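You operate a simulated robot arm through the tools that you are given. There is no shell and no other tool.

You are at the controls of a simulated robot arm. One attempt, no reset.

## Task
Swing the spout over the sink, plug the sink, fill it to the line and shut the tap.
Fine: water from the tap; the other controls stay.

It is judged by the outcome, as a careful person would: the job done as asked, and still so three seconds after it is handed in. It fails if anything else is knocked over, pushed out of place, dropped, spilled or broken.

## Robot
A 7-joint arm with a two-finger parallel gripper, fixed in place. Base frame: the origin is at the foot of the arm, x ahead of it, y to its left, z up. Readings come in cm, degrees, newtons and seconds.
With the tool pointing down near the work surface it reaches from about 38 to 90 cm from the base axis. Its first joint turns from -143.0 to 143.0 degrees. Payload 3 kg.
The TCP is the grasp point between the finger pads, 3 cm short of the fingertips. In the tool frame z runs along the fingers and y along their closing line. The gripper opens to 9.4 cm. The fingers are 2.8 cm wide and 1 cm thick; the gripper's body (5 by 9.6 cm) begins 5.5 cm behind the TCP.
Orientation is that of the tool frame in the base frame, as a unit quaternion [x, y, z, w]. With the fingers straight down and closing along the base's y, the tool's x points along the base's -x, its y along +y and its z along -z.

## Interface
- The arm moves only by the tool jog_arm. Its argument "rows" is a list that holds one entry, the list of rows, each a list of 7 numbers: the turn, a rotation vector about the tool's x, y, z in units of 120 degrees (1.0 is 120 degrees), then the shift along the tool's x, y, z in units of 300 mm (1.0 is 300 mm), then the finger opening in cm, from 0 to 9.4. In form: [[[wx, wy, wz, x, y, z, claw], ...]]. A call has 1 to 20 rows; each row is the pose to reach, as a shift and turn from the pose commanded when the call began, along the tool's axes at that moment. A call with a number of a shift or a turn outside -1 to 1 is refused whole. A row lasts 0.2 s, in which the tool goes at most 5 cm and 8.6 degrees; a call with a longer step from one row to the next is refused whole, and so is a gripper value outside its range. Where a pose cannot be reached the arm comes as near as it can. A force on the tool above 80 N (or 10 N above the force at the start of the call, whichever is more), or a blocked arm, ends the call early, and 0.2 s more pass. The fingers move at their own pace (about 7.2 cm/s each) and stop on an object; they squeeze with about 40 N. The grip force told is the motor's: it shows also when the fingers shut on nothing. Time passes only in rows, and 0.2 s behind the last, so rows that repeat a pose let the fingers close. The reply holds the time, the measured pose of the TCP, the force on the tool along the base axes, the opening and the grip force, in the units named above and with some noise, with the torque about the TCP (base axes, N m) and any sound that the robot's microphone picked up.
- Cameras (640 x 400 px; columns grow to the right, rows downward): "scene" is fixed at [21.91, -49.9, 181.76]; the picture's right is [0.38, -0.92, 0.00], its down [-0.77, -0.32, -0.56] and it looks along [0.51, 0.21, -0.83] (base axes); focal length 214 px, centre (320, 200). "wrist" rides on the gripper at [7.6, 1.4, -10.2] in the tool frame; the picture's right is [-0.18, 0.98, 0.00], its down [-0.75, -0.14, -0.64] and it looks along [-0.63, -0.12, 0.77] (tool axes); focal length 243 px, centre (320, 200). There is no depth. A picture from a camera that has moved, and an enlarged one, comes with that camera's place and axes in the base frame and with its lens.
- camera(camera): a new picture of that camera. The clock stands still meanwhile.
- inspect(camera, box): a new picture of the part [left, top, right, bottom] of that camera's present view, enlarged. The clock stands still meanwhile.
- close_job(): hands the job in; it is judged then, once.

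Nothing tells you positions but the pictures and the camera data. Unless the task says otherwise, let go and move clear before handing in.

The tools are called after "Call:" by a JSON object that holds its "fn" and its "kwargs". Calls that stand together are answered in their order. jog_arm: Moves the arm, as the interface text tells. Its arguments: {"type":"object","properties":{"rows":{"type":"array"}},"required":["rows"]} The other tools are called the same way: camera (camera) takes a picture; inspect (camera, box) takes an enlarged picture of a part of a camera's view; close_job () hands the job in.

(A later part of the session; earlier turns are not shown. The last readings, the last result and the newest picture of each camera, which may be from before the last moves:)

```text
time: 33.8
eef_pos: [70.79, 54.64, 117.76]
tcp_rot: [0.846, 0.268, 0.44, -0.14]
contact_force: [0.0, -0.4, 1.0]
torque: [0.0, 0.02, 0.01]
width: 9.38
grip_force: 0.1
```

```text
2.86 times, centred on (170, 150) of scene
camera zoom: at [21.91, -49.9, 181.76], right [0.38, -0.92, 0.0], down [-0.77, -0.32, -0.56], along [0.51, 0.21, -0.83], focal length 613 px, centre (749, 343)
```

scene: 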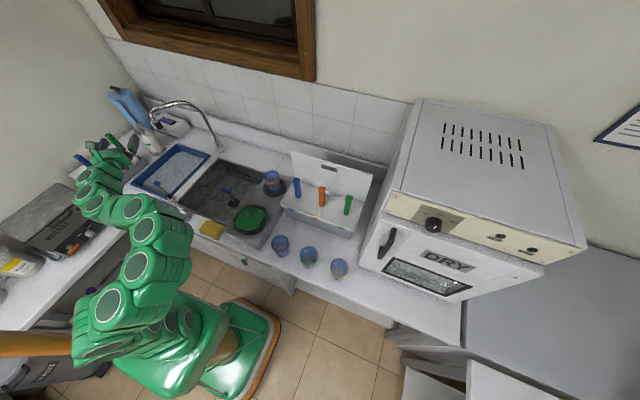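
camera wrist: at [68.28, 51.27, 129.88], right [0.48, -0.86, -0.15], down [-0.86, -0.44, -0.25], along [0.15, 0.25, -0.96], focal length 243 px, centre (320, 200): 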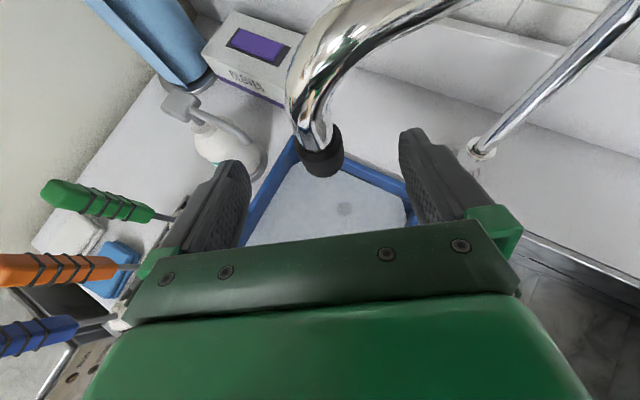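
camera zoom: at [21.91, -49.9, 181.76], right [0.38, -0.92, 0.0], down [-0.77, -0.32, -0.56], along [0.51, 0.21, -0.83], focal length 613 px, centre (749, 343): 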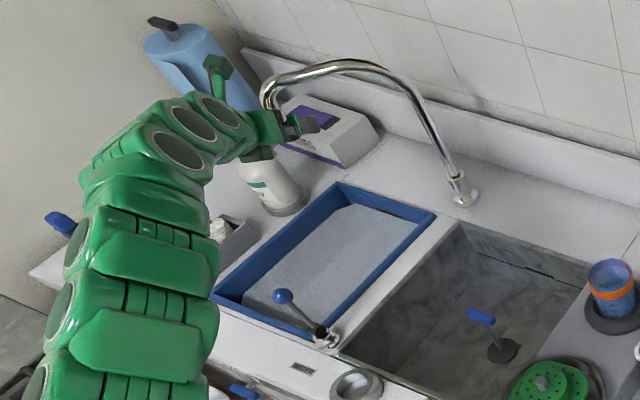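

Call:
{"fn": "jog_arm", "kwargs": {"rows": [[[0, 0, 0, 0, 0, 0.04, 9.4], [0, 0, 0, 0, 0, 0.09, 9.4], [0, 0, 0, 0, 0, 0.127, 9.4], [0, 0, 0, 0, 0, 0.127, 8], [0, 0, 0, 0, 0, 0.127, 6.5], [0, 0, 0, 0, 0, 0.127, 5.2], [0, 0, 0, 0, 0, 0.127, 4.6], [0, 0, 0, 0, 0, 0.127, 4.6]]]}}

Call:
{"fn": "camera", "kwargs": {"camera": "wrist"}}

Call:
{"fn": "inspect", "kwargs": {"camera": "scene", "box": [80, 80, 260, 220]}}

```text
time: 35.6
eef_pos: [73.45, 56.47, 115.47]
tcp_rot: [0.846, 0.267, 0.44, -0.139]
contact_force: [0.2, 0.6, 0.8]
torque: [0.0, 0.01, -0.03]
width: 4.58
grip_force: 0.1
```

```text
taken
camera wrist: at [70.93, 52.98, 127.69], right [0.48, -0.86, -0.15], down [-0.86, -0.44, -0.25], along [0.15, 0.25, -0.96], focal length 243 px, centre (320, 200)
```

wrist: 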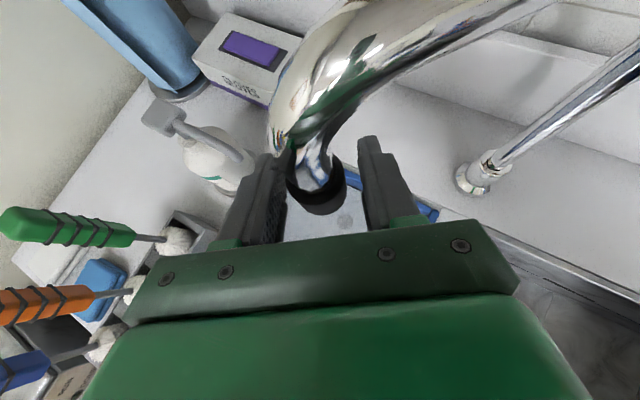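

```text
2.86 times, centred on (170, 150) of scene
camera zoom: at [21.91, -49.9, 181.76], right [0.38, -0.92, 0.0], down [-0.77, -0.32, -0.56], along [0.51, 0.21, -0.83], focal length 613 px, centre (749, 343)
```

zoom: 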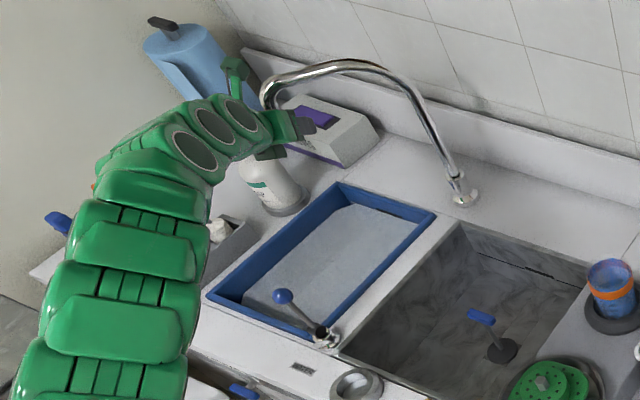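

The collar is caged between the fingers. I narrow the jaw to 3.8 cm and start swinging it along the arc about the base at (91, 43.3), the first 16° only, to see that the spout follows.

Call:
{"fn": "jog_arm", "kwargs": {"rows": [[[0, 0, 0, 0, 0, 0, 3.8], [0, 0, 0, 0, 0, 0, 3.8], [0, 0, 0, -0.0131, 0.0083, -0.0187, 3.8], [0, 0, 0, -0.0262, 0.0167, -0.0375, 3.8], [0, 0, 0, -0.0397, 0.0271, -0.0566, 3.8], [0, 0, 0, -0.0531, 0.0375, -0.0757, 3.8], [0, 0, 0, -0.066, 0.0495, -0.0942, 3.8], [0, 0, 0, -0.079, 0.0615, -0.1128, 3.8], [0, 0, 0, -0.0915, 0.075, -0.1306, 3.8], [0, 0, 0, -0.1039, 0.0886, -0.1483, 3.8], [0, 0, 0, -0.1039, 0.0886, -0.1483, 3.8]]]}}

Call:
{"fn": "camera", "kwargs": {"camera": "wrist"}}

Call:
{"fn": "inspect", "kwargs": {"camera": "scene", "box": [80, 80, 260, 220]}}

```text
time: 38.0
eef_pos: [70.49, 51.31, 115.53]
tcp_rot: [0.845, 0.267, 0.441, -0.14]
contact_force: [-17.0, 8.7, 4.8]
torque: [0.06, -0.1, 0.33]
width: 4.74
grip_force: 8.2
```

```text
taken
camera wrist: at [67.98, 47.77, 127.75], right [0.48, -0.86, -0.15], down [-0.86, -0.44, -0.25], along [0.15, 0.25, -0.96], focal length 243 px, centre (320, 200)
```

wrist: 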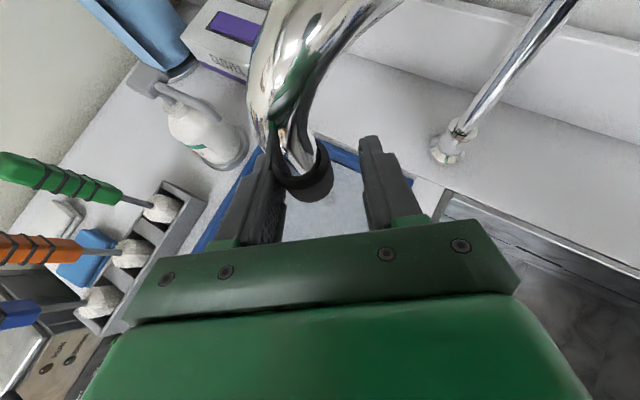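

```text
2.86 times, centred on (170, 150) of scene
camera zoom: at [21.91, -49.9, 181.76], right [0.38, -0.92, 0.0], down [-0.77, -0.32, -0.56], along [0.51, 0.21, -0.83], focal length 613 px, centre (749, 343)
```

zoom: 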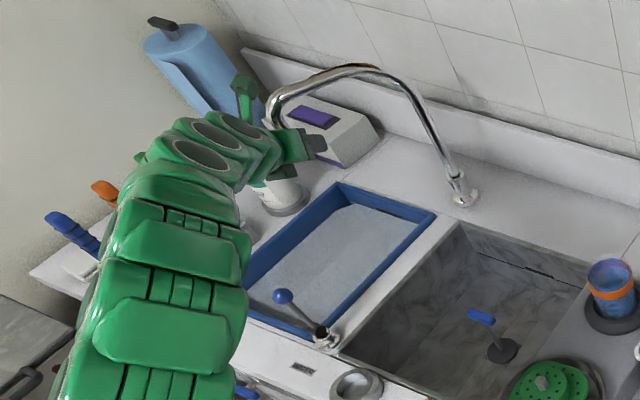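

The spout follows the finger with moderate force. I continue along the arc until it points nearly straight at the robot.

Call:
{"fn": "jog_arm", "kwargs": {"rows": [[[0, 0, 0, -0.0148, 0.019, -0.0211, 3.8], [0, 0, 0, -0.0296, 0.0381, -0.0422, 3.8], [0, 0, 0, -0.0433, 0.0593, -0.0618, 3.8], [0, 0, 0, -0.057, 0.0805, -0.0814, 3.8], [0, 0, 0, -0.0697, 0.1037, -0.0995, 3.8], [0, 0, 0, -0.0823, 0.1269, -0.1175, 3.8], [0, 0, 0, -0.0938, 0.1519, -0.1338, 3.8], [0, 0, 0, -0.1052, 0.1769, -0.1501, 3.8], [0, 0, 0, -0.1154, 0.2035, -0.1646, 3.8], [0, 0, 0, -0.1255, 0.2302, -0.1791, 3.8], [0, 0, 0, -0.1255, 0.2302, -0.1791, 3.8]]]}}

Call:
{"fn": "camera", "kwargs": {"camera": "wrist"}}

Call:
{"fn": "inspect", "kwargs": {"camera": "scene", "box": [80, 80, 260, 220]}}

```text
time: 40.4
eef_pos: [69.21, 41.57, 115.48]
tcp_rot: [0.846, 0.267, 0.441, -0.139]
contact_force: [0.3, 1.5, -0.1]
torque: [-0.03, 0.02, -0.01]
width: 3.83
grip_force: 0.0
```

```text
taken
camera wrist: at [66.68, 38.17, 127.69], right [0.48, -0.87, -0.15], down [-0.87, -0.43, -0.25], along [0.15, 0.25, -0.96], focal length 243 px, centre (320, 200)
```

wrist: 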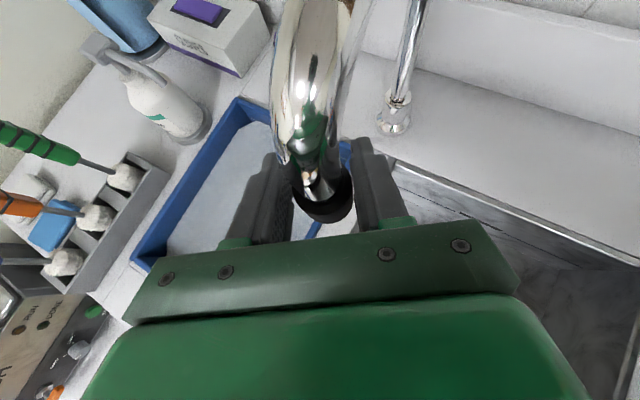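

```text
2.86 times, centred on (170, 150) of scene
camera zoom: at [21.91, -49.9, 181.76], right [0.38, -0.92, 0.0], down [-0.77, -0.32, -0.56], along [0.51, 0.21, -0.83], focal length 613 px, centre (749, 343)
```

zoom: 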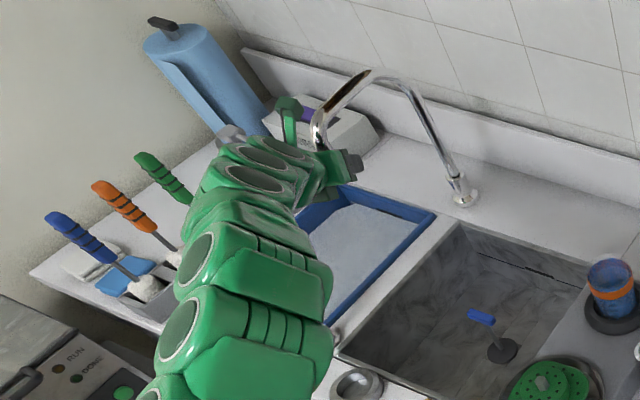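

The spout now points nearly toward the robot. I continue the arc over the sink.

Call:
{"fn": "jog_arm", "kwargs": {"rows": [[[0, 0, 0, -0.0088, 0.0281, -0.0125, 3.8], [0, 0, 0, -0.0175, 0.0562, -0.025, 3.8], [0, 0, 0, -0.0249, 0.0856, -0.0355, 3.8], [0, 0, 0, -0.0322, 0.1149, -0.0459, 3.8], [0, 0, 0, -0.038, 0.1453, -0.0543, 3.8], [0, 0, 0, -0.0438, 0.1756, -0.0626, 3.8], [0, 0, 0, -0.0481, 0.2067, -0.0687, 3.8], [0, 0, 0, -0.0524, 0.2377, -0.0748, 3.8], [0, 0, 0, -0.0552, 0.2694, -0.0787, 3.8], [0, 0, 0, -0.0579, 0.301, -0.0826, 3.8], [0, 0, 0, -0.0579, 0.301, -0.0826, 3.8]]]}}

Call:
{"fn": "camera", "kwargs": {"camera": "wrist"}}

Call:
{"fn": "inspect", "kwargs": {"camera": "scene", "box": [80, 80, 260, 220]}}

```text
time: 42.8
eef_pos: [71.81, 32.64, 115.47]
tcp_rot: [0.846, 0.267, 0.44, -0.139]
contact_force: [0.0, 0.7, -0.3]
torque: [-0.01, -0.01, 0.02]
width: 3.79
grip_force: 0.1
```

```text
taken
camera wrist: at [69.35, 29.23, 127.73], right [0.48, -0.86, -0.15], down [-0.86, -0.44, -0.25], along [0.15, 0.25, -0.96], focal length 243 px, centre (320, 200)
```

wrist: 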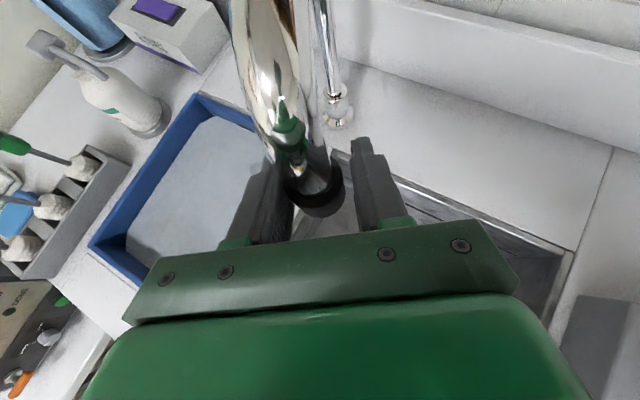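

```text
2.86 times, centred on (170, 150) of scene
camera zoom: at [21.91, -49.9, 181.76], right [0.38, -0.92, 0.0], down [-0.77, -0.32, -0.56], along [0.51, 0.21, -0.83], focal length 613 px, centre (749, 343)
```

zoom: 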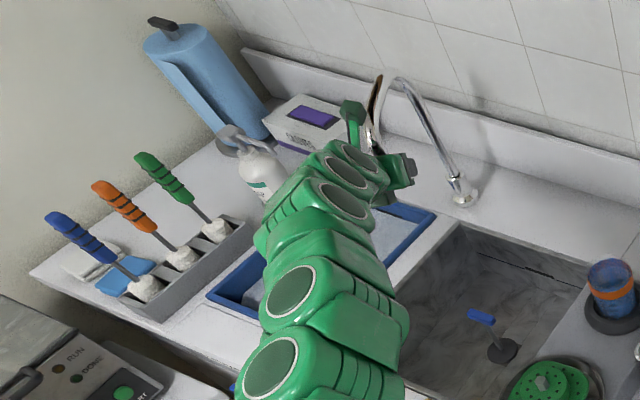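

Call:
{"fn": "jog_arm", "kwargs": {"rows": [[[0, 0, 0, -0.0011, 0.032, -0.0016, 3.8], [0, 0, 0, -0.0022, 0.0639, -0.0032, 3.8], [0, 0, 0, -0.0018, 0.0959, -0.0025, 3.8], [0, 0, 0, -0.0013, 0.1279, -0.0018, 3.8], [0, 0, 0, 0.0008, 0.1597, 0.0011, 3.8], [0, 0, 0, 0.0029, 0.1915, 0.0041, 3.8], [0, 0, 0, 0.0048, 0.2103, 0.007, 3.8], [0, 0, 0, 0.0068, 0.2292, 0.0098, 3.8], [0, 0, 0, 0.0068, 0.2292, 0.0098, 3.8], [0, 0, 0, 0.0068, 0.2292, 0.0098, 3.8]]]}}

Call:
{"fn": "camera", "kwargs": {"camera": "wrist"}}

Call:
{"fn": "inspect", "kwargs": {"camera": "scene", "box": [80, 80, 260, 220]}}

```text
time: 44.3
eef_pos: [74.59, 28.93, 115.62]
tcp_rot: [0.844, 0.274, 0.438, -0.146]
contact_force: [-48.2, 34.7, 11.6]
torque: [0.03, 0.58, 0.71]
width: 7.02
grip_force: 28.4
stopped in row 7: the force on the tool passed its limit at 86 N (the readings are from after the stop); the commanded pose is now the measured one
```

```text
taken
camera wrist: at [72.29, 25.37, 127.75], right [0.49, -0.85, -0.16], down [-0.86, -0.45, -0.25], along [0.14, 0.26, -0.96], focal length 243 px, centre (320, 200)
```

wrist: 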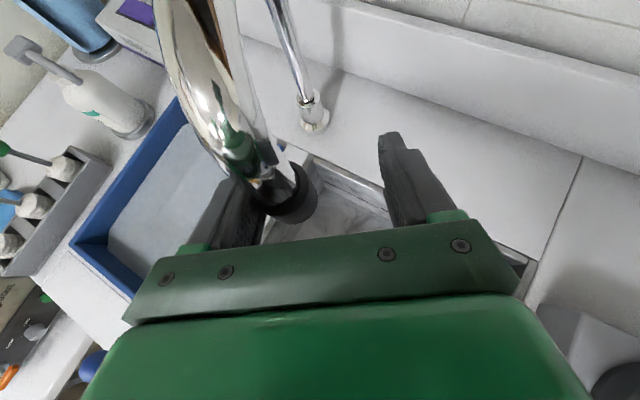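

```text
2.86 times, centred on (170, 150) of scene
camera zoom: at [21.91, -49.9, 181.76], right [0.38, -0.92, 0.0], down [-0.77, -0.32, -0.56], along [0.51, 0.21, -0.83], focal length 613 px, centre (749, 343)
```

zoom: 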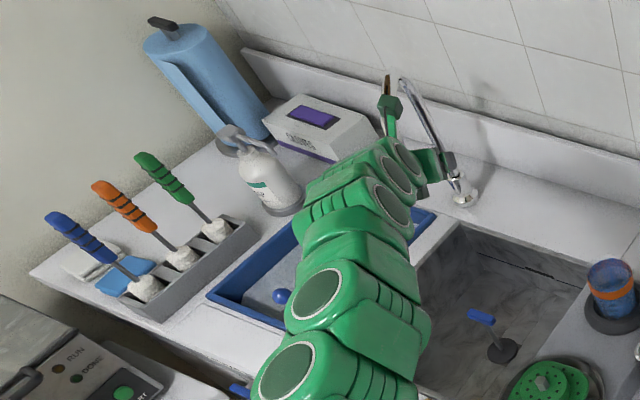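

The spout has reached its end stop with the nozzle at about (73.5, 30), which is over the sink. I ease off the pressure, centre the jaw on the nozzle, open and back straight out.

Call:
{"fn": "jog_arm", "kwargs": {"rows": [[[0, 0, 0, 0, -0.015, 0, 7], [0, 0, 0, 0, -0.03, 0, 7.4], [0, 0, 0, 0, -0.045, 0, 8], [0, 0, 0, 0, -0.055, 0, 8.6], [0, 0, 0, 0, -0.055, 0, 9.4], [0, 0, 0, 0, -0.055, 0, 9.4]]]}}

Call:
{"fn": "camera", "kwargs": {"camera": "wrist"}}

```text
time: 45.7
eef_pos: [74.13, 29.79, 115.5]
tcp_rot: [0.845, 0.27, 0.44, -0.143]
contact_force: [-0.7, 0.3, 1.6]
torque: [0.01, 0.01, 0.0]
width: 9.4
grip_force: 0.0
```

```text
taken
camera wrist: at [71.72, 26.18, 127.69], right [0.49, -0.86, -0.15], down [-0.86, -0.44, -0.25], along [0.14, 0.25, -0.96], focal length 243 px, centre (320, 200)
```

wrist: 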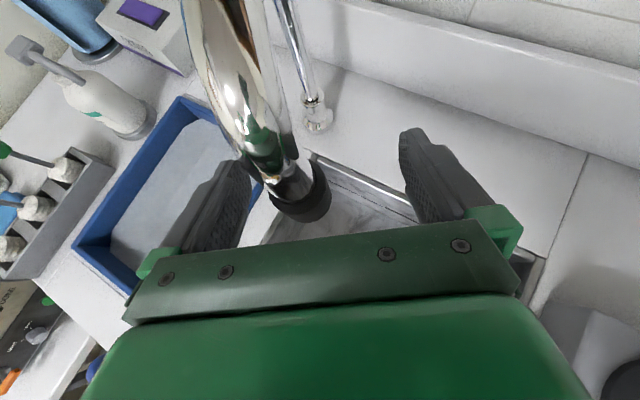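

The gripper is free with no force on it. I back out along the tool axis.

Call:
{"fn": "jog_arm", "kwargs": {"rows": [[[0, 0, 0, 0, 0, -0.05, 9.4], [0, 0, 0, 0, 0, -0.13, 9.4], [0, 0, 0, 0, 0, -0.22, 9.4], [0, 0, 0, 0, 0, -0.32, 9.4], [0, 0, 0, 0, 0, -0.42, 9.4], [0, 0, 0, 0, 0, -0.5, 9.4], [0, 0, 0, 0, 0, -0.55, 9.4], [0, 0, 0, 0, 0, -0.55, 9.4]]]}}

Call:
{"fn": "camera", "kwargs": {"camera": "wrist"}}

Call:
{"fn": "camera", "kwargs": {"camera": "scene"}}

Call:
{"fn": "inspect", "kwargs": {"camera": "scene", "box": [120, 80, 300, 220]}}

```text
time: 47.5
eef_pos: [62.98, 21.68, 125.07]
tcp_rot: [0.845, 0.271, 0.439, -0.143]
contact_force: [-0.2, -0.8, -0.2]
torque: [-0.01, 0.03, 0.04]
width: 9.41
grip_force: 0.1
```

```text
taken
camera wrist: at [60.63, 18.18, 137.22], right [0.49, -0.86, -0.15], down [-0.86, -0.44, -0.25], along [0.15, 0.25, -0.96], focal length 243 px, centre (320, 200)
```

wrist: 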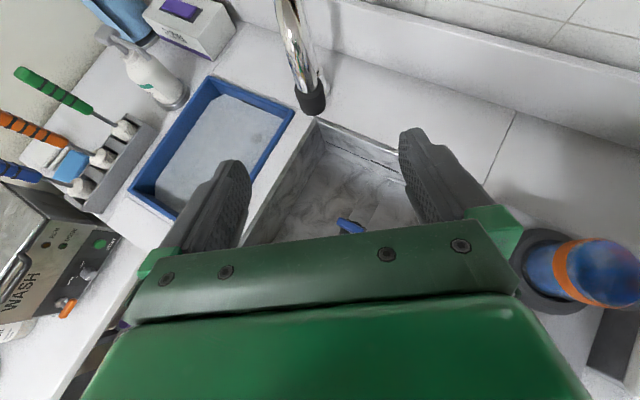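

```text
taken
```

scene: 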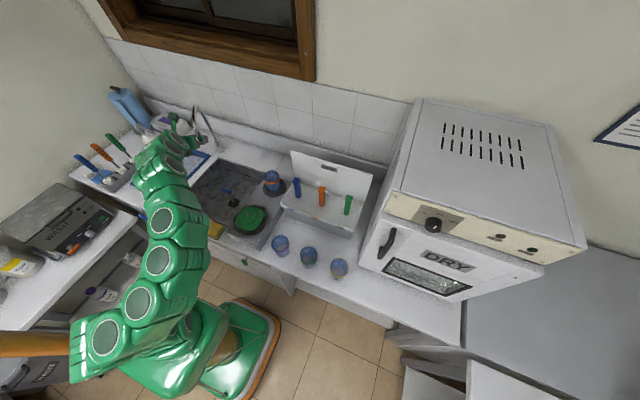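

```text
2.86 times, centred on (210, 150) of scene
camera zoom: at [21.91, -49.9, 181.76], right [0.38, -0.92, 0.0], down [-0.77, -0.32, -0.56], along [0.51, 0.21, -0.83], focal length 613 px, centre (634, 343)
```

zoom: 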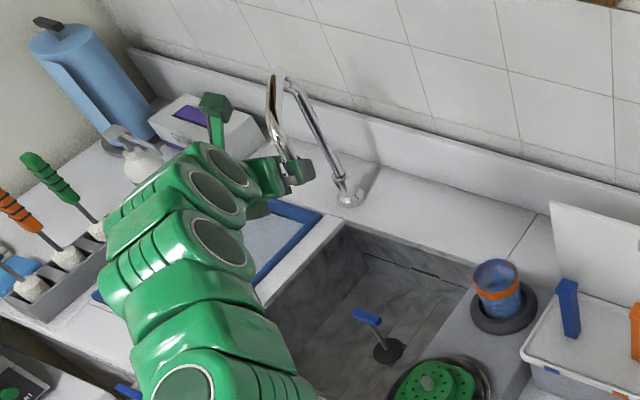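

The spout is now over the sink and everything else is in place. Next I move to get a close look at the water lever near (50, 43.5).

Call:
{"fn": "jog_arm", "kwargs": {"rows": [[[0, 0, 0, -0.012, -0.08, -0.017, 9.4], [0, 0, 0, -0.03, -0.2, -0.042, 9.4], [0, 0, 0, -0.048, -0.33, -0.069, 9.4], [0, 0, 0, -0.068, -0.46, -0.097, 9.4], [0, 0, 0, -0.087, -0.59, -0.124, 9.4], [0, 0, 0, -0.104, -0.71, -0.149, 7], [0, 0, 0, -0.116, -0.79, -0.166, 4], [0, 0, 0, -0.119, -0.809, -0.17, 1], [0, 0, 0, -0.119, -0.809, -0.17, 0], [0, 0, 0, -0.119, -0.809, -0.17, 0]]]}}

Call:
{"fn": "camera", "kwargs": {"camera": "wrist"}}

Call:
{"fn": "camera", "kwargs": {"camera": "scene"}}

```text
time: 49.7
eef_pos: [43.8, 37.93, 125.16]
tcp_rot: [0.845, 0.271, 0.439, -0.143]
contact_force: [-0.4, 0.6, -0.9]
torque: [0.0, -0.05, 0.02]
width: 0.01
grip_force: 32.9
```

```text
taken
camera wrist: at [41.42, 34.38, 137.35], right [0.49, -0.86, -0.15], down [-0.86, -0.44, -0.25], along [0.14, 0.25, -0.96], focal length 243 px, centre (320, 200)
```

wrist: 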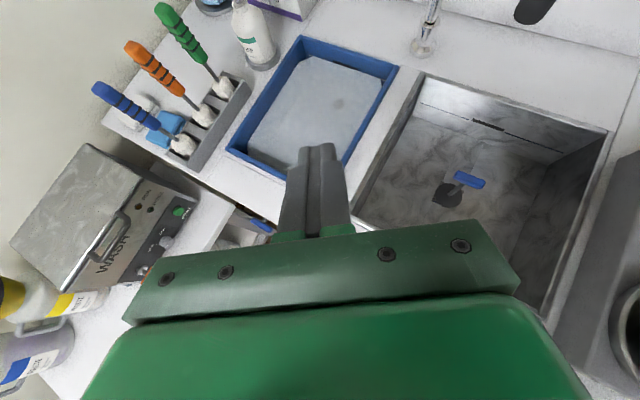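

```text
taken
```

scene: 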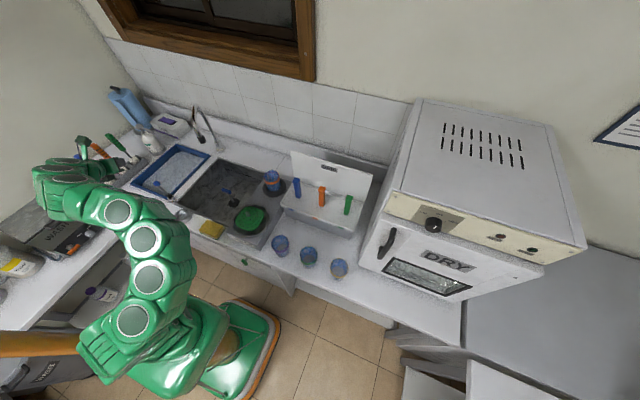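

Call:
{"fn": "jog_arm", "kwargs": {"rows": [[[0, 0, 0, -0.07, 0, 0, 3], [0, 0, 0, -0.16, 0, 0, 6], [0, 0, 0, -0.25, 0, -0.002, 9.4], [0, 0, 0, -0.287, 0, -0.003, 9.4], [0, 0, 0, -0.287, 0, -0.003, 9.4]]]}}

Call:
{"fn": "camera", "kwargs": {"camera": "wrist"}}

Call:
{"fn": "inspect", "kwargs": {"camera": "wrist", "box": [260, 90, 420, 230]}}

Call:
{"fn": "inspect", "kwargs": {"camera": "scene", "box": [130, 160, 210, 220]}}

```text
time: 50.9
eef_pos: [39.73, 35.04, 117.97]
tcp_rot: [0.845, 0.271, 0.438, -0.143]
contact_force: [0.9, 0.0, -0.1]
torque: [0.0, 0.0, -0.01]
width: 9.39
grip_force: 0.1
```

```text
taken
camera wrist: at [37.35, 31.51, 130.25], right [0.49, -0.86, -0.15], down [-0.86, -0.44, -0.25], along [0.14, 0.25, -0.96], focal length 243 px, centre (320, 200)
```

wrist: 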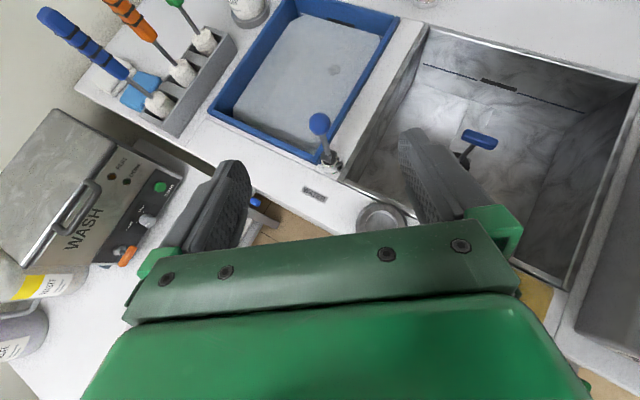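

```text
2.86 times, centred on (340, 160) of wrist
camera zoom: at [37.35, 31.51, 130.25], right [0.49, -0.86, -0.15], down [-0.86, -0.44, -0.25], along [0.14, 0.25, -0.96], focal length 693 px, centre (263, 314)
```

zoom: 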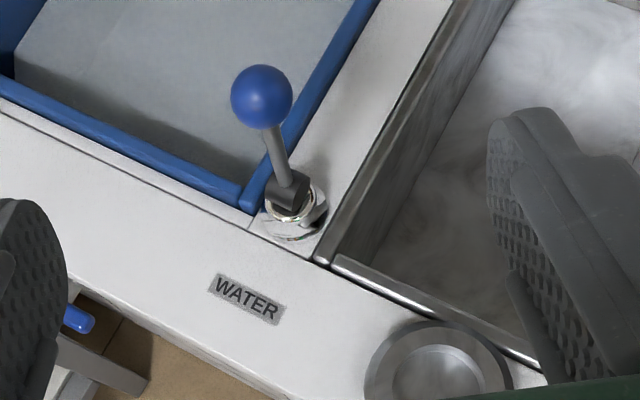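

```text
6.67 times, centred on (170, 190) of scene
camera zoom: at [21.91, -49.9, 181.76], right [0.38, -0.92, 0.0], down [-0.77, -0.32, -0.56], along [0.51, 0.21, -0.83], focal length 1430 px, centre (1320, 267)
```

zoom: 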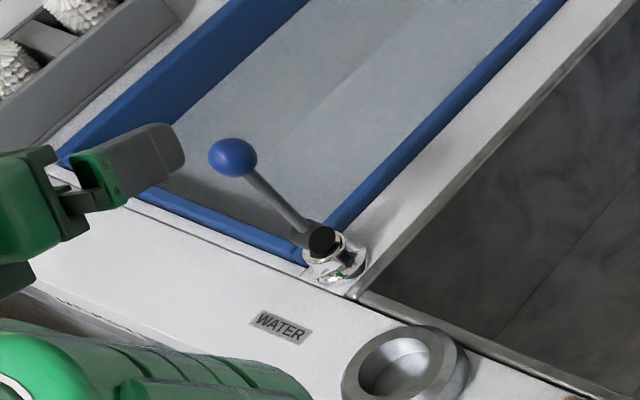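

Call:
{"fn": "inspect", "kwargs": {"camera": "scene", "box": [155, 175, 187, 200]}}

Call:
{"fn": "inspect", "kwargs": {"camera": "wrist", "box": [300, 100, 360, 180]}}

```text
16.00 times, centred on (171, 188) of scene
camera zoom: at [21.91, -49.9, 181.76], right [0.38, -0.92, 0.0], down [-0.77, -0.32, -0.56], along [0.51, 0.21, -0.83], focal length 3432 px, centre (2704, 400)
```

zoom: 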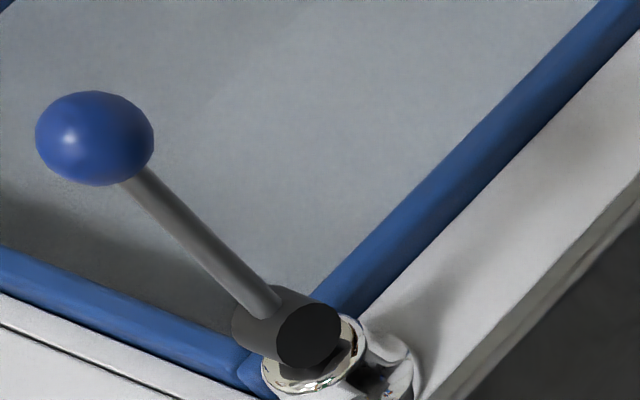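

```text
5.00 times, centred on (330, 140) of wrist
camera zoom: at [37.35, 31.51, 130.25], right [0.49, -0.86, -0.15], down [-0.86, -0.44, -0.25], along [0.14, 0.25, -0.96], focal length 1213 px, centre (270, 500)
```

zoom: 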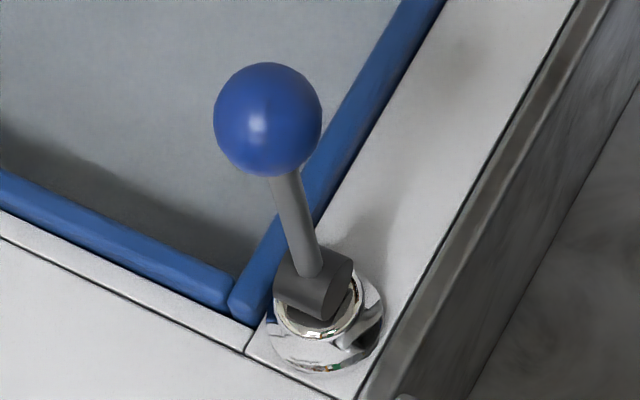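

The lever stands upright, with its hub at (50, 43.2, 94), its axis along y and its ball at (50, 43.45, 103.4). It therefore tilts toward or away from the robot. I'll bring the gripper straight down above it with the jaw opening along x, so that the fingers can straddle the ball.

Call:
{"fn": "jog_arm", "kwargs": {"rows": [[[0.0215, -0.0423, -0.0417, 0.0309, -0.0028, 0.0323, 9.4], [0.0429, -0.0845, -0.0835, 0.0617, -0.0057, 0.0645, 9.4], [0.0644, -0.1268, -0.1252, 0.0926, -0.0085, 0.0968, 9.4], [0.0858, -0.169, -0.167, 0.1235, -0.0113, 0.1291, 9.4], [0.1073, -0.2113, -0.2087, 0.1544, -0.0142, 0.1614, 9.4], [0.1287, -0.2535, -0.2504, 0.1852, -0.017, 0.1936, 9.4], [0.1502, -0.2958, -0.2922, 0.2161, -0.0198, 0.2259, 9.4], [0.1716, -0.338, -0.3339, 0.247, -0.0226, 0.2582, 9.4], [0.1931, -0.3803, -0.3757, 0.2778, -0.0255, 0.2904, 9.4], [0.2145, -0.4225, -0.4174, 0.3087, -0.0283, 0.3227, 9.4], [0.2145, -0.4225, -0.4174, 0.3087, -0.0283, 0.3227, 9.4]]]}}

Call:
{"fn": "camera", "kwargs": {"camera": "wrist"}}

Call:
{"fn": "inspect", "kwargs": {"camera": "scene", "box": [100, 120, 280, 240]}}

```text
time: 53.3
eef_pos: [49.87, 43.32, 120.1]
tcp_rot: [0.707, 0.707, 0.001, 0.001]
contact_force: [0.9, -0.3, 0.3]
torque: [0.0, 0.03, -0.05]
width: 9.4
grip_force: 0.0
```

```text
taken
camera wrist: at [51.32, 51.01, 130.46], right [0.98, -0.18, 0.0], down [-0.14, -0.75, 0.64], along [-0.12, -0.63, -0.77], focal length 243 px, centre (320, 200)
```

wrist: 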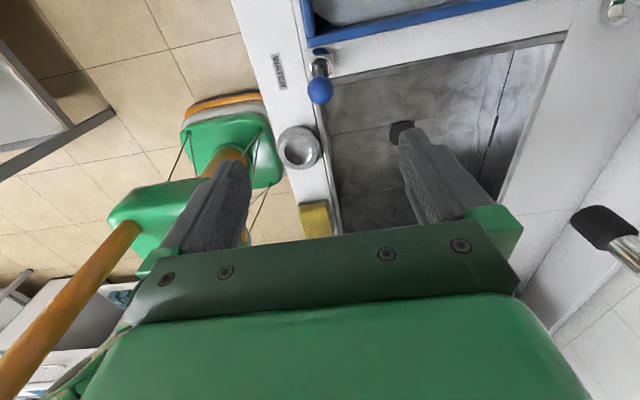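

```text
3.33 times, centred on (190, 180) of scene
camera zoom: at [21.91, -49.9, 181.76], right [0.38, -0.92, 0.0], down [-0.77, -0.32, -0.56], along [0.51, 0.21, -0.83], focal length 715 px, centre (753, 267)
```

zoom: 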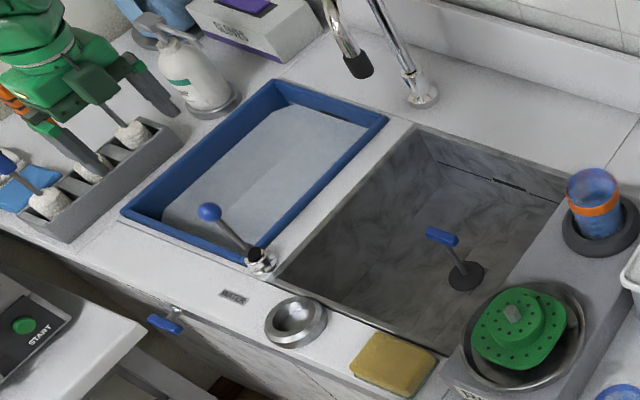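

The scene camera has a clear view of the sink and the fill line. I descend so the fingers straddle the ball and close loosely to 4 cm.

Call:
{"fn": "jog_arm", "kwargs": {"rows": [[[0, 0, 0, 0.003, 0.004, 0.1, 9.4], [0, 0, 0, 0.003, 0.004, 0.22, 9.4], [0, 0, 0, 0.003, 0.004, 0.34, 9.4], [0, 0, 0, 0.003, 0.004, 0.46, 9.4], [0, 0, 0, 0.003, 0.004, 0.56, 9.4], [0, 0, 0, 0.003, 0.004, 0.62, 9.4], [0, 0, 0, 0.003, 0.004, 0.62, 7], [0, 0, 0, 0.003, 0.004, 0.62, 5], [0, 0, 0, 0.003, 0.004, 0.62, 4], [0, 0, 0, 0.003, 0.004, 0.62, 4], [0, 0, 0, 0.003, 0.004, 0.62, 4]]]}}

Call:
{"fn": "camera", "kwargs": {"camera": "wrist"}}

Call:
{"fn": "inspect", "kwargs": {"camera": "scene", "box": [100, 120, 280, 240]}}

```text
time: 55.7
eef_pos: [50.35, 43.52, 101.5]
tcp_rot: [0.708, 0.707, 0.001, 0.001]
contact_force: [-0.9, -0.1, 0.1]
torque: [-0.01, 0.02, -0.01]
width: 4.01
grip_force: 0.1
```

```text
taken
camera wrist: at [51.72, 51.13, 111.85], right [0.98, -0.19, 0.0], down [-0.14, -0.75, 0.64], along [-0.12, -0.63, -0.77], focal length 243 px, centre (320, 200)
```

wrist: 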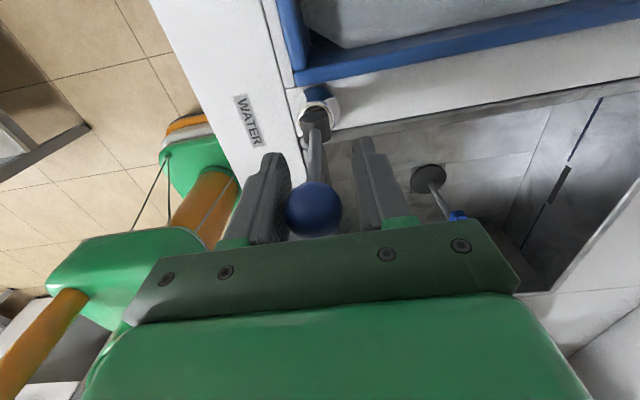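

```text
3.33 times, centred on (190, 180) of scene
camera zoom: at [21.91, -49.9, 181.76], right [0.38, -0.92, 0.0], down [-0.77, -0.32, -0.56], along [0.51, 0.21, -0.83], focal length 715 px, centre (753, 267)
```

zoom: 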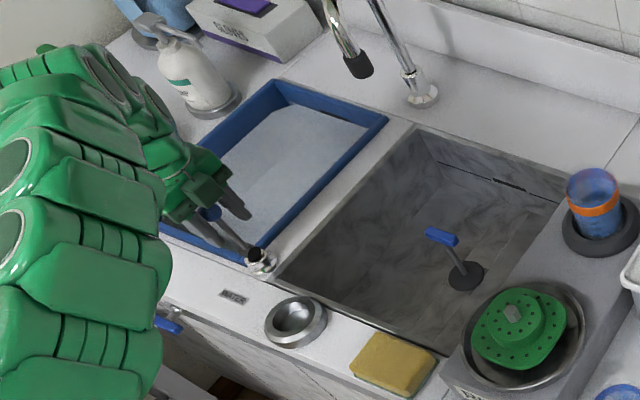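

The ball is caged and the sink stays in view. I test the lever with a small pull toward the robot (-x), 2 cm in gentle steps.

Call:
{"fn": "jog_arm", "kwargs": {"rows": [[[0, 0, 0, 0, -0.0133, 0, 4], [0, 0, 0, 0, -0.0267, 0, 4], [0, 0, 0, 0, -0.04, 0, 4], [0, 0, 0, 0, -0.0533, 0, 4], [0, 0, 0, 0, -0.0667, 0, 4], [0, 0, 0, 0, -0.0667, 0, 4]]]}}

Call:
{"fn": "inspect", "kwargs": {"camera": "wrist", "box": [220, 60, 480, 240]}}

Call:
{"fn": "inspect", "kwargs": {"camera": "scene", "box": [100, 80, 280, 240]}}

```text
time: 57.1
eef_pos: [48.33, 43.43, 101.58]
tcp_rot: [0.708, 0.706, 0.0, 0.001]
contact_force: [0.1, -0.4, 0.5]
torque: [0.01, 0.0, 0.01]
width: 4.03
grip_force: 0.1
```

```text
2.22 times, centred on (350, 150) of wrist
camera zoom: at [49.76, 51.11, 111.91], right [0.98, -0.19, 0.0], down [-0.14, -0.75, 0.64], along [-0.12, -0.63, -0.77], focal length 539 px, centre (253, 311)
```

zoom: 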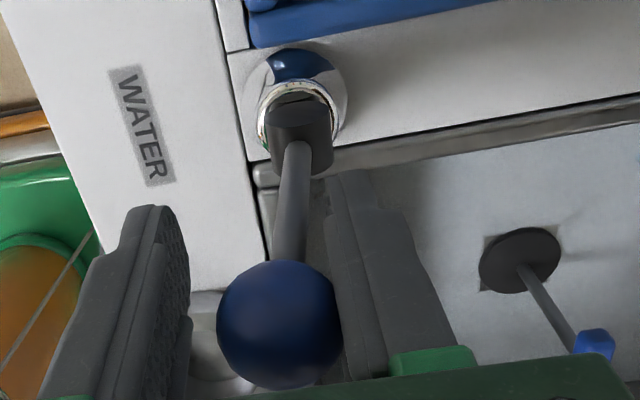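

```text
2.50 times, centred on (190, 160) of scene
camera zoom: at [21.91, -49.9, 181.76], right [0.38, -0.92, 0.0], down [-0.77, -0.32, -0.56], along [0.51, 0.21, -0.83], focal length 536 px, centre (645, 300)
```

zoom: 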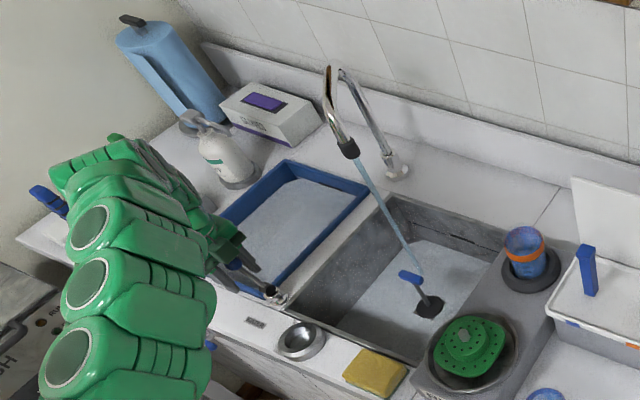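

Pulling toward the robot opens the tap; the stream falls into the sink. I wait one second and look at the level.

Call:
{"fn": "jog_arm", "kwargs": {"rows": [[[0, 0, 0, 0, 0, 0, 4], [0, 0, 0, 0, 0, 0, 4], [0, 0, 0, 0, 0, 0, 4], [0, 0, 0, 0, 0, 0, 4], [0, 0, 0, 0, 0, 0, 4]]]}}

Call:
{"fn": "inspect", "kwargs": {"camera": "scene", "box": [180, 130, 280, 220]}}

Call:
{"fn": "camera", "kwargs": {"camera": "wrist"}}

```text
time: 58.3
eef_pos: [48.34, 43.56, 101.59]
tcp_rot: [0.708, 0.706, 0.0, 0.002]
contact_force: [-0.1, 0.4, 0.2]
torque: [-0.04, -0.01, 0.03]
width: 4.02
grip_force: 0.1
```

```text
4.44 times, centred on (230, 175) of scene
camera zoom: at [21.91, -49.9, 181.76], right [0.38, -0.92, 0.0], down [-0.77, -0.32, -0.56], along [0.51, 0.21, -0.83], focal length 953 px, centre (720, 311)
```

zoom: 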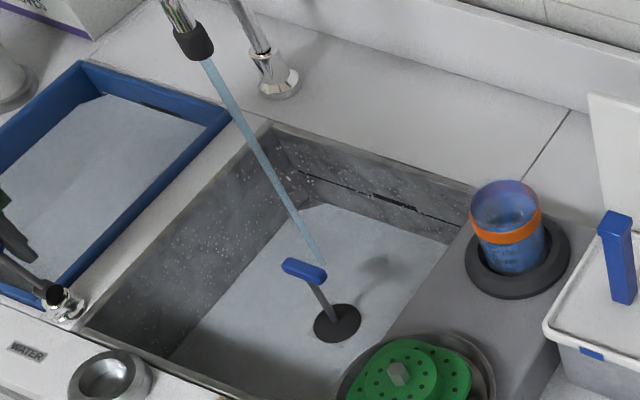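

```text
taken
camera wrist: at [49.75, 51.12, 111.9], right [0.98, -0.19, 0.0], down [-0.14, -0.75, 0.64], along [-0.12, -0.63, -0.77], focal length 243 px, centre (320, 200)
```

wrist: 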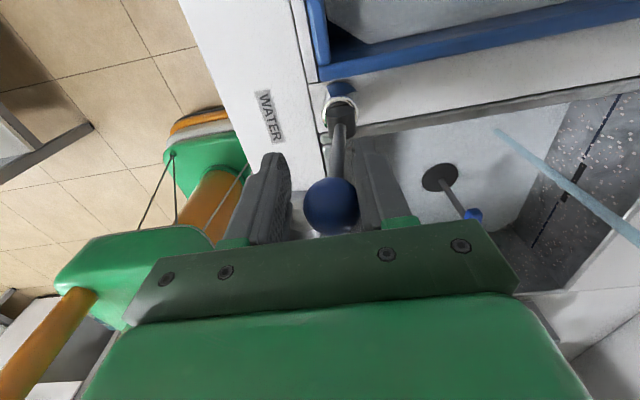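

The water is standing in the sink, so the stopper holds. I let it run 4 more seconds at this moderate flow.

Call:
{"fn": "jog_arm", "kwargs": {"rows": [[[0, 0, 0, 0, 0, 0, 4], [0, 0, 0, 0, 0, 0, 4], [0, 0, 0, 0, 0, 0, 4], [0, 0, 0, 0, 0, 0, 4], [0, 0, 0, 0, 0, 0, 4], [0, 0, 0, 0, 0, 0, 4], [0, 0, 0, 0, 0, 0, 4], [0, 0, 0, 0, 0, 0, 4], [0, 0, 0, 0, 0, 0, 4], [0, 0, 0, 0, 0, 0, 4]]]}}

Call:
{"fn": "inspect", "kwargs": {"camera": "scene", "box": [180, 130, 280, 220]}}

```text
time: 60.5
eef_pos: [48.38, 43.45, 101.46]
tcp_rot: [0.708, 0.706, 0.0, 0.001]
contact_force: [1.3, -0.1, -0.1]
torque: [-0.02, 0.02, -0.01]
width: 4.01
grip_force: 0.1
```

```text
4.44 times, centred on (230, 175) of scene
camera zoom: at [21.91, -49.9, 181.76], right [0.38, -0.92, 0.0], down [-0.77, -0.32, -0.56], along [0.51, 0.21, -0.83], focal length 953 px, centre (720, 311)
```

zoom: 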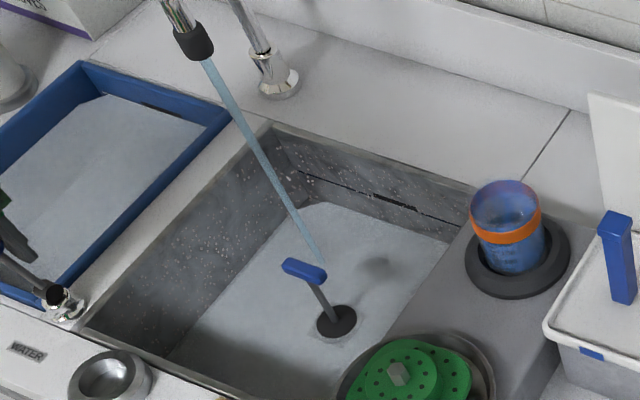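

Call:
{"fn": "inspect", "kwargs": {"camera": "scene", "box": [220, 158, 260, 190]}}

Call:
{"fn": "inspect", "kwargs": {"camera": "scene", "box": [215, 185, 255, 215]}}

```text
12.50 times, centred on (240, 174) of scene
camera zoom: at [21.91, -49.9, 181.76], right [0.38, -0.92, 0.0], down [-0.77, -0.32, -0.56], along [0.51, 0.21, -0.83], focal length 2681 px, centre (1320, 525)
```

zoom: 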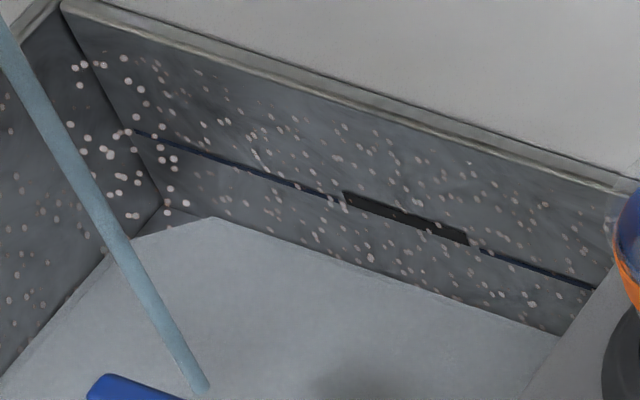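

```text
13.33 times, centred on (235, 200) of scene
camera zoom: at [21.91, -49.9, 181.76], right [0.38, -0.92, 0.0], down [-0.77, -0.32, -0.56], along [0.51, 0.21, -0.83], focal length 2860 px, centre (1453, 200)
```

zoom: 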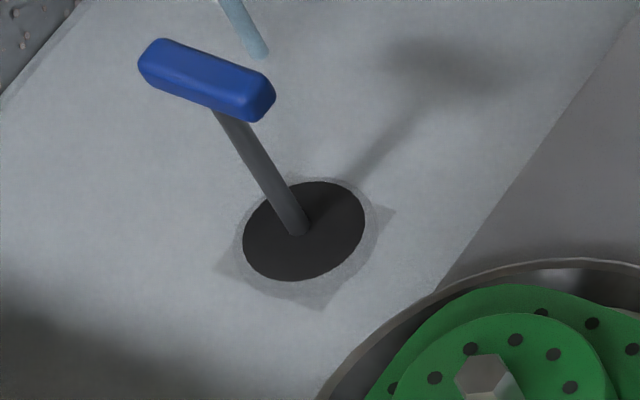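

Call:
{"fn": "jog_arm", "kwargs": {"rows": [[[0, 0, 0, 0, 0, 0, 4], [0, 0, 0, 0, 0, 0, 4], [0, 0, 0, 0, 0, 0, 4], [0, 0, 0, 0, 0, 0, 4], [0, 0, 0, 0, 0, 0, 4], [0, 0, 0, 0, 0, 0, 4], [0, 0, 0, 0, 0, 0, 4], [0, 0, 0, 0, 0, 0, 4], [0, 0, 0, 0, 0, 0, 4], [0, 0, 0, 0, 0, 0, 4], [0, 0, 0, 0, 0, 0, 4], [0, 0, 0, 0, 0, 0, 4], [0, 0, 0, 0, 0, 0, 4], [0, 0, 0, 0, 0, 0, 4], [0, 0, 0, 0, 0, 0, 4], [0, 0, 0, 0, 0, 0, 4], [0, 0, 0, 0, 0, 0, 4], [0, 0, 0, 0, 0, 0, 4], [0, 0, 0, 0, 0, 0, 4], [0, 0, 0, 0, 0, 0, 4]]]}}

Call:
{"fn": "inspect", "kwargs": {"camera": "scene", "box": [180, 130, 280, 220]}}

Call:
{"fn": "inspect", "kwargs": {"camera": "scene", "box": [220, 158, 260, 190]}}

```text
time: 64.7
eef_pos: [48.24, 43.68, 101.5]
tcp_rot: [0.707, 0.707, 0.0, 0.002]
contact_force: [-0.6, 0.5, -0.5]
torque: [-0.02, -0.01, 0.0]
width: 4.01
grip_force: 0.1
```

```text
4.44 times, centred on (230, 175) of scene
camera zoom: at [21.91, -49.9, 181.76], right [0.38, -0.92, 0.0], down [-0.77, -0.32, -0.56], along [0.51, 0.21, -0.83], focal length 953 px, centre (720, 311)
```

zoom: 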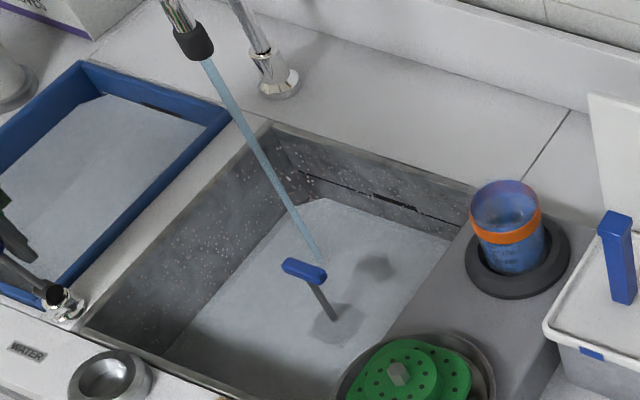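

```text
12.50 times, centred on (240, 174) of scene
camera zoom: at [21.91, -49.9, 181.76], right [0.38, -0.92, 0.0], down [-0.77, -0.32, -0.56], along [0.51, 0.21, -0.83], focal length 2681 px, centre (1320, 525)
```

zoom: 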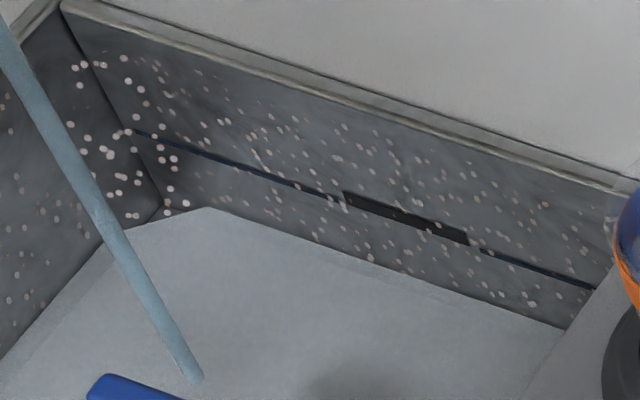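

The level rises about 0.22 cm/s, with about 5 cm still to go to the line. I keep it running and check between waits.

Call:
{"fn": "jog_arm", "kwargs": {"rows": [[[0, 0, 0, 0, 0, 0, 4], [0, 0, 0, 0, 0, 0, 4], [0, 0, 0, 0, 0, 0, 4], [0, 0, 0, 0, 0, 0, 4], [0, 0, 0, 0, 0, 0, 4], [0, 0, 0, 0, 0, 0, 4], [0, 0, 0, 0, 0, 0, 4], [0, 0, 0, 0, 0, 0, 4], [0, 0, 0, 0, 0, 0, 4], [0, 0, 0, 0, 0, 0, 4], [0, 0, 0, 0, 0, 0, 4], [0, 0, 0, 0, 0, 0, 4], [0, 0, 0, 0, 0, 0, 4], [0, 0, 0, 0, 0, 0, 4], [0, 0, 0, 0, 0, 0, 4], [0, 0, 0, 0, 0, 0, 4], [0, 0, 0, 0, 0, 0, 4], [0, 0, 0, 0, 0, 0, 4], [0, 0, 0, 0, 0, 0, 4], [0, 0, 0, 0, 0, 0, 4]]]}}

Call:
{"fn": "inspect", "kwargs": {"camera": "scene", "box": [220, 158, 260, 190]}}

Call:
{"fn": "camera", "kwargs": {"camera": "scene"}}

```text
time: 68.9
eef_pos: [48.46, 43.47, 101.6]
tcp_rot: [0.708, 0.706, 0.001, 0.0]
contact_force: [0.1, -0.7, -0.5]
torque: [0.02, 0.02, 0.02]
width: 4.01
grip_force: 0.1
```

```text
12.50 times, centred on (240, 174) of scene
camera zoom: at [21.91, -49.9, 181.76], right [0.38, -0.92, 0.0], down [-0.77, -0.32, -0.56], along [0.51, 0.21, -0.83], focal length 2681 px, centre (1320, 525)
```

zoom: 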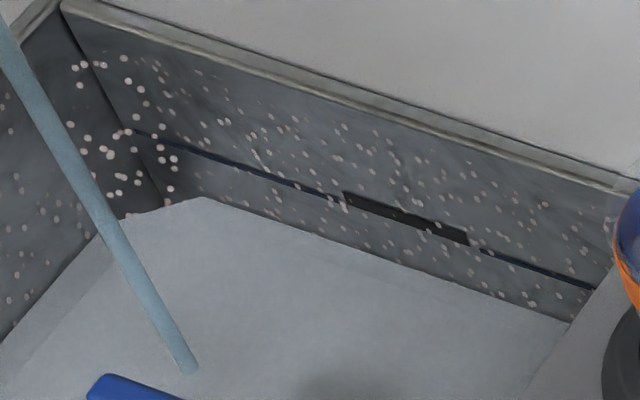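

```text
taken
```

scene: 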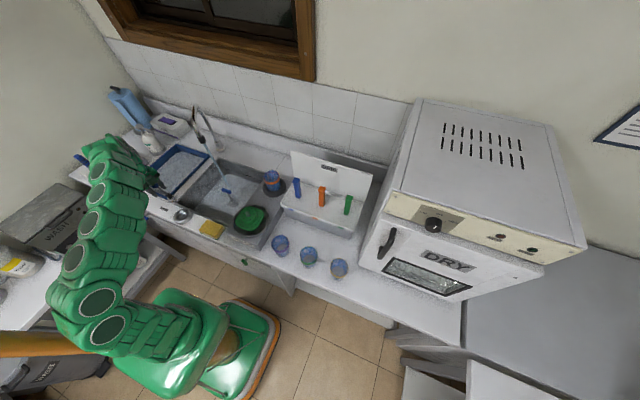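

Call:
{"fn": "jog_arm", "kwargs": {"rows": [[[0, 0, 0, 0, 0, 0, 4], [0, 0, 0, 0, 0, 0, 4], [0, 0, 0, 0, 0, 0, 4], [0, 0, 0, 0, 0, 0, 4], [0, 0, 0, 0, 0, 0, 4], [0, 0, 0, 0, 0, 0, 4], [0, 0, 0, 0, 0, 0, 4], [0, 0, 0, 0, 0, 0, 4], [0, 0, 0, 0, 0, 0, 4], [0, 0, 0, 0, 0, 0, 4], [0, 0, 0, 0, 0, 0, 4], [0, 0, 0, 0, 0, 0, 4], [0, 0, 0, 0, 0, 0, 4], [0, 0, 0, 0, 0, 0, 4], [0, 0, 0, 0, 0, 0, 4], [0, 0, 0, 0, 0, 0, 4], [0, 0, 0, 0, 0, 0, 4], [0, 0, 0, 0, 0, 0, 4], [0, 0, 0, 0, 0, 0, 4], [0, 0, 0, 0, 0, 0, 4]]]}}

Call:
{"fn": "inspect", "kwargs": {"camera": "scene", "box": [220, 158, 260, 190]}}

Call:
{"fn": "inspect", "kwargs": {"camera": "scene", "box": [120, 100, 300, 240]}}

```text
time: 73.1
eef_pos: [48.27, 43.37, 101.54]
tcp_rot: [0.708, 0.706, 0.001, 0.0]
contact_force: [0.0, 0.6, -0.3]
torque: [0.03, 0.0, -0.01]
width: 4.0
grip_force: 0.1
```

```text
12.50 times, centred on (240, 174) of scene
camera zoom: at [21.91, -49.9, 181.76], right [0.38, -0.92, 0.0], down [-0.77, -0.32, -0.56], along [0.51, 0.21, -0.83], focal length 2681 px, centre (1320, 525)
```

zoom: 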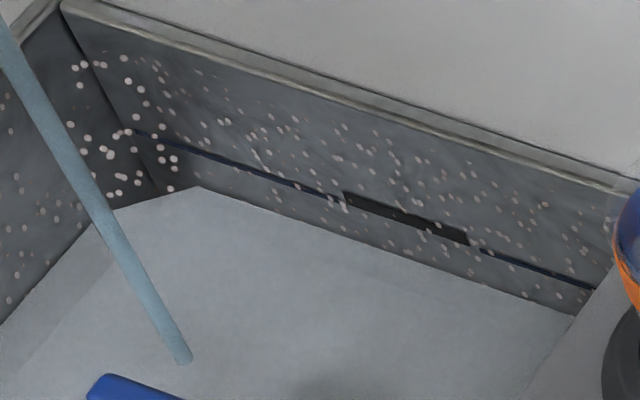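

```text
2.86 times, centred on (210, 170) of scene
camera zoom: at [21.91, -49.9, 181.76], right [0.38, -0.92, 0.0], down [-0.77, -0.32, -0.56], along [0.51, 0.21, -0.83], focal length 613 px, centre (634, 286)
```

zoom: 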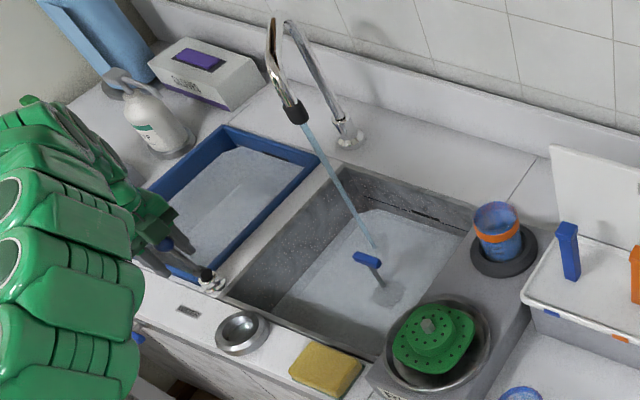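

Call:
{"fn": "jog_arm", "kwargs": {"rows": [[[0, 0, 0, 0, 0, 0, 4], [0, 0, 0, 0, 0, 0, 4], [0, 0, 0, 0, 0, 0, 4], [0, 0, 0, 0, 0, 0, 4], [0, 0, 0, 0, 0, 0, 4], [0, 0, 0, 0, 0, 0, 4], [0, 0, 0, 0, 0, 0, 4], [0, 0, 0, 0, 0, 0, 4], [0, 0, 0, 0, 0, 0, 4], [0, 0, 0, 0, 0, 0, 4], [0, 0, 0, 0, 0, 0, 4], [0, 0, 0, 0, 0, 0, 4], [0, 0, 0, 0, 0, 0, 4], [0, 0, 0, 0, 0, 0, 4], [0, 0, 0, 0, 0, 0, 4], [0, 0, 0, 0, 0, 0, 4], [0, 0, 0, 0, 0, 0, 4], [0, 0, 0, 0, 0, 0, 4], [0, 0, 0, 0, 0, 0, 4], [0, 0, 0, 0, 0, 0, 4]]]}}

Call:
{"fn": "inspect", "kwargs": {"camera": "scene", "box": [220, 158, 260, 190]}}

```text
time: 77.3
eef_pos: [48.31, 43.46, 101.69]
tcp_rot: [0.708, 0.706, 0.001, 0.001]
contact_force: [-0.1, 0.8, -0.6]
torque: [-0.02, -0.01, -0.03]
width: 4.0
grip_force: 0.1
```

```text
12.50 times, centred on (240, 174) of scene
camera zoom: at [21.91, -49.9, 181.76], right [0.38, -0.92, 0.0], down [-0.77, -0.32, -0.56], along [0.51, 0.21, -0.83], focal length 2681 px, centre (1320, 525)
```

zoom: 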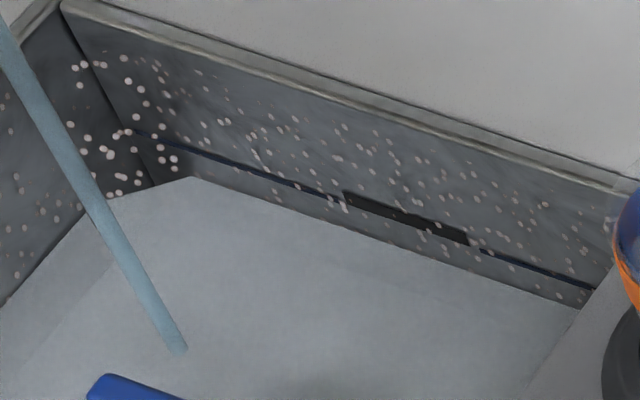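

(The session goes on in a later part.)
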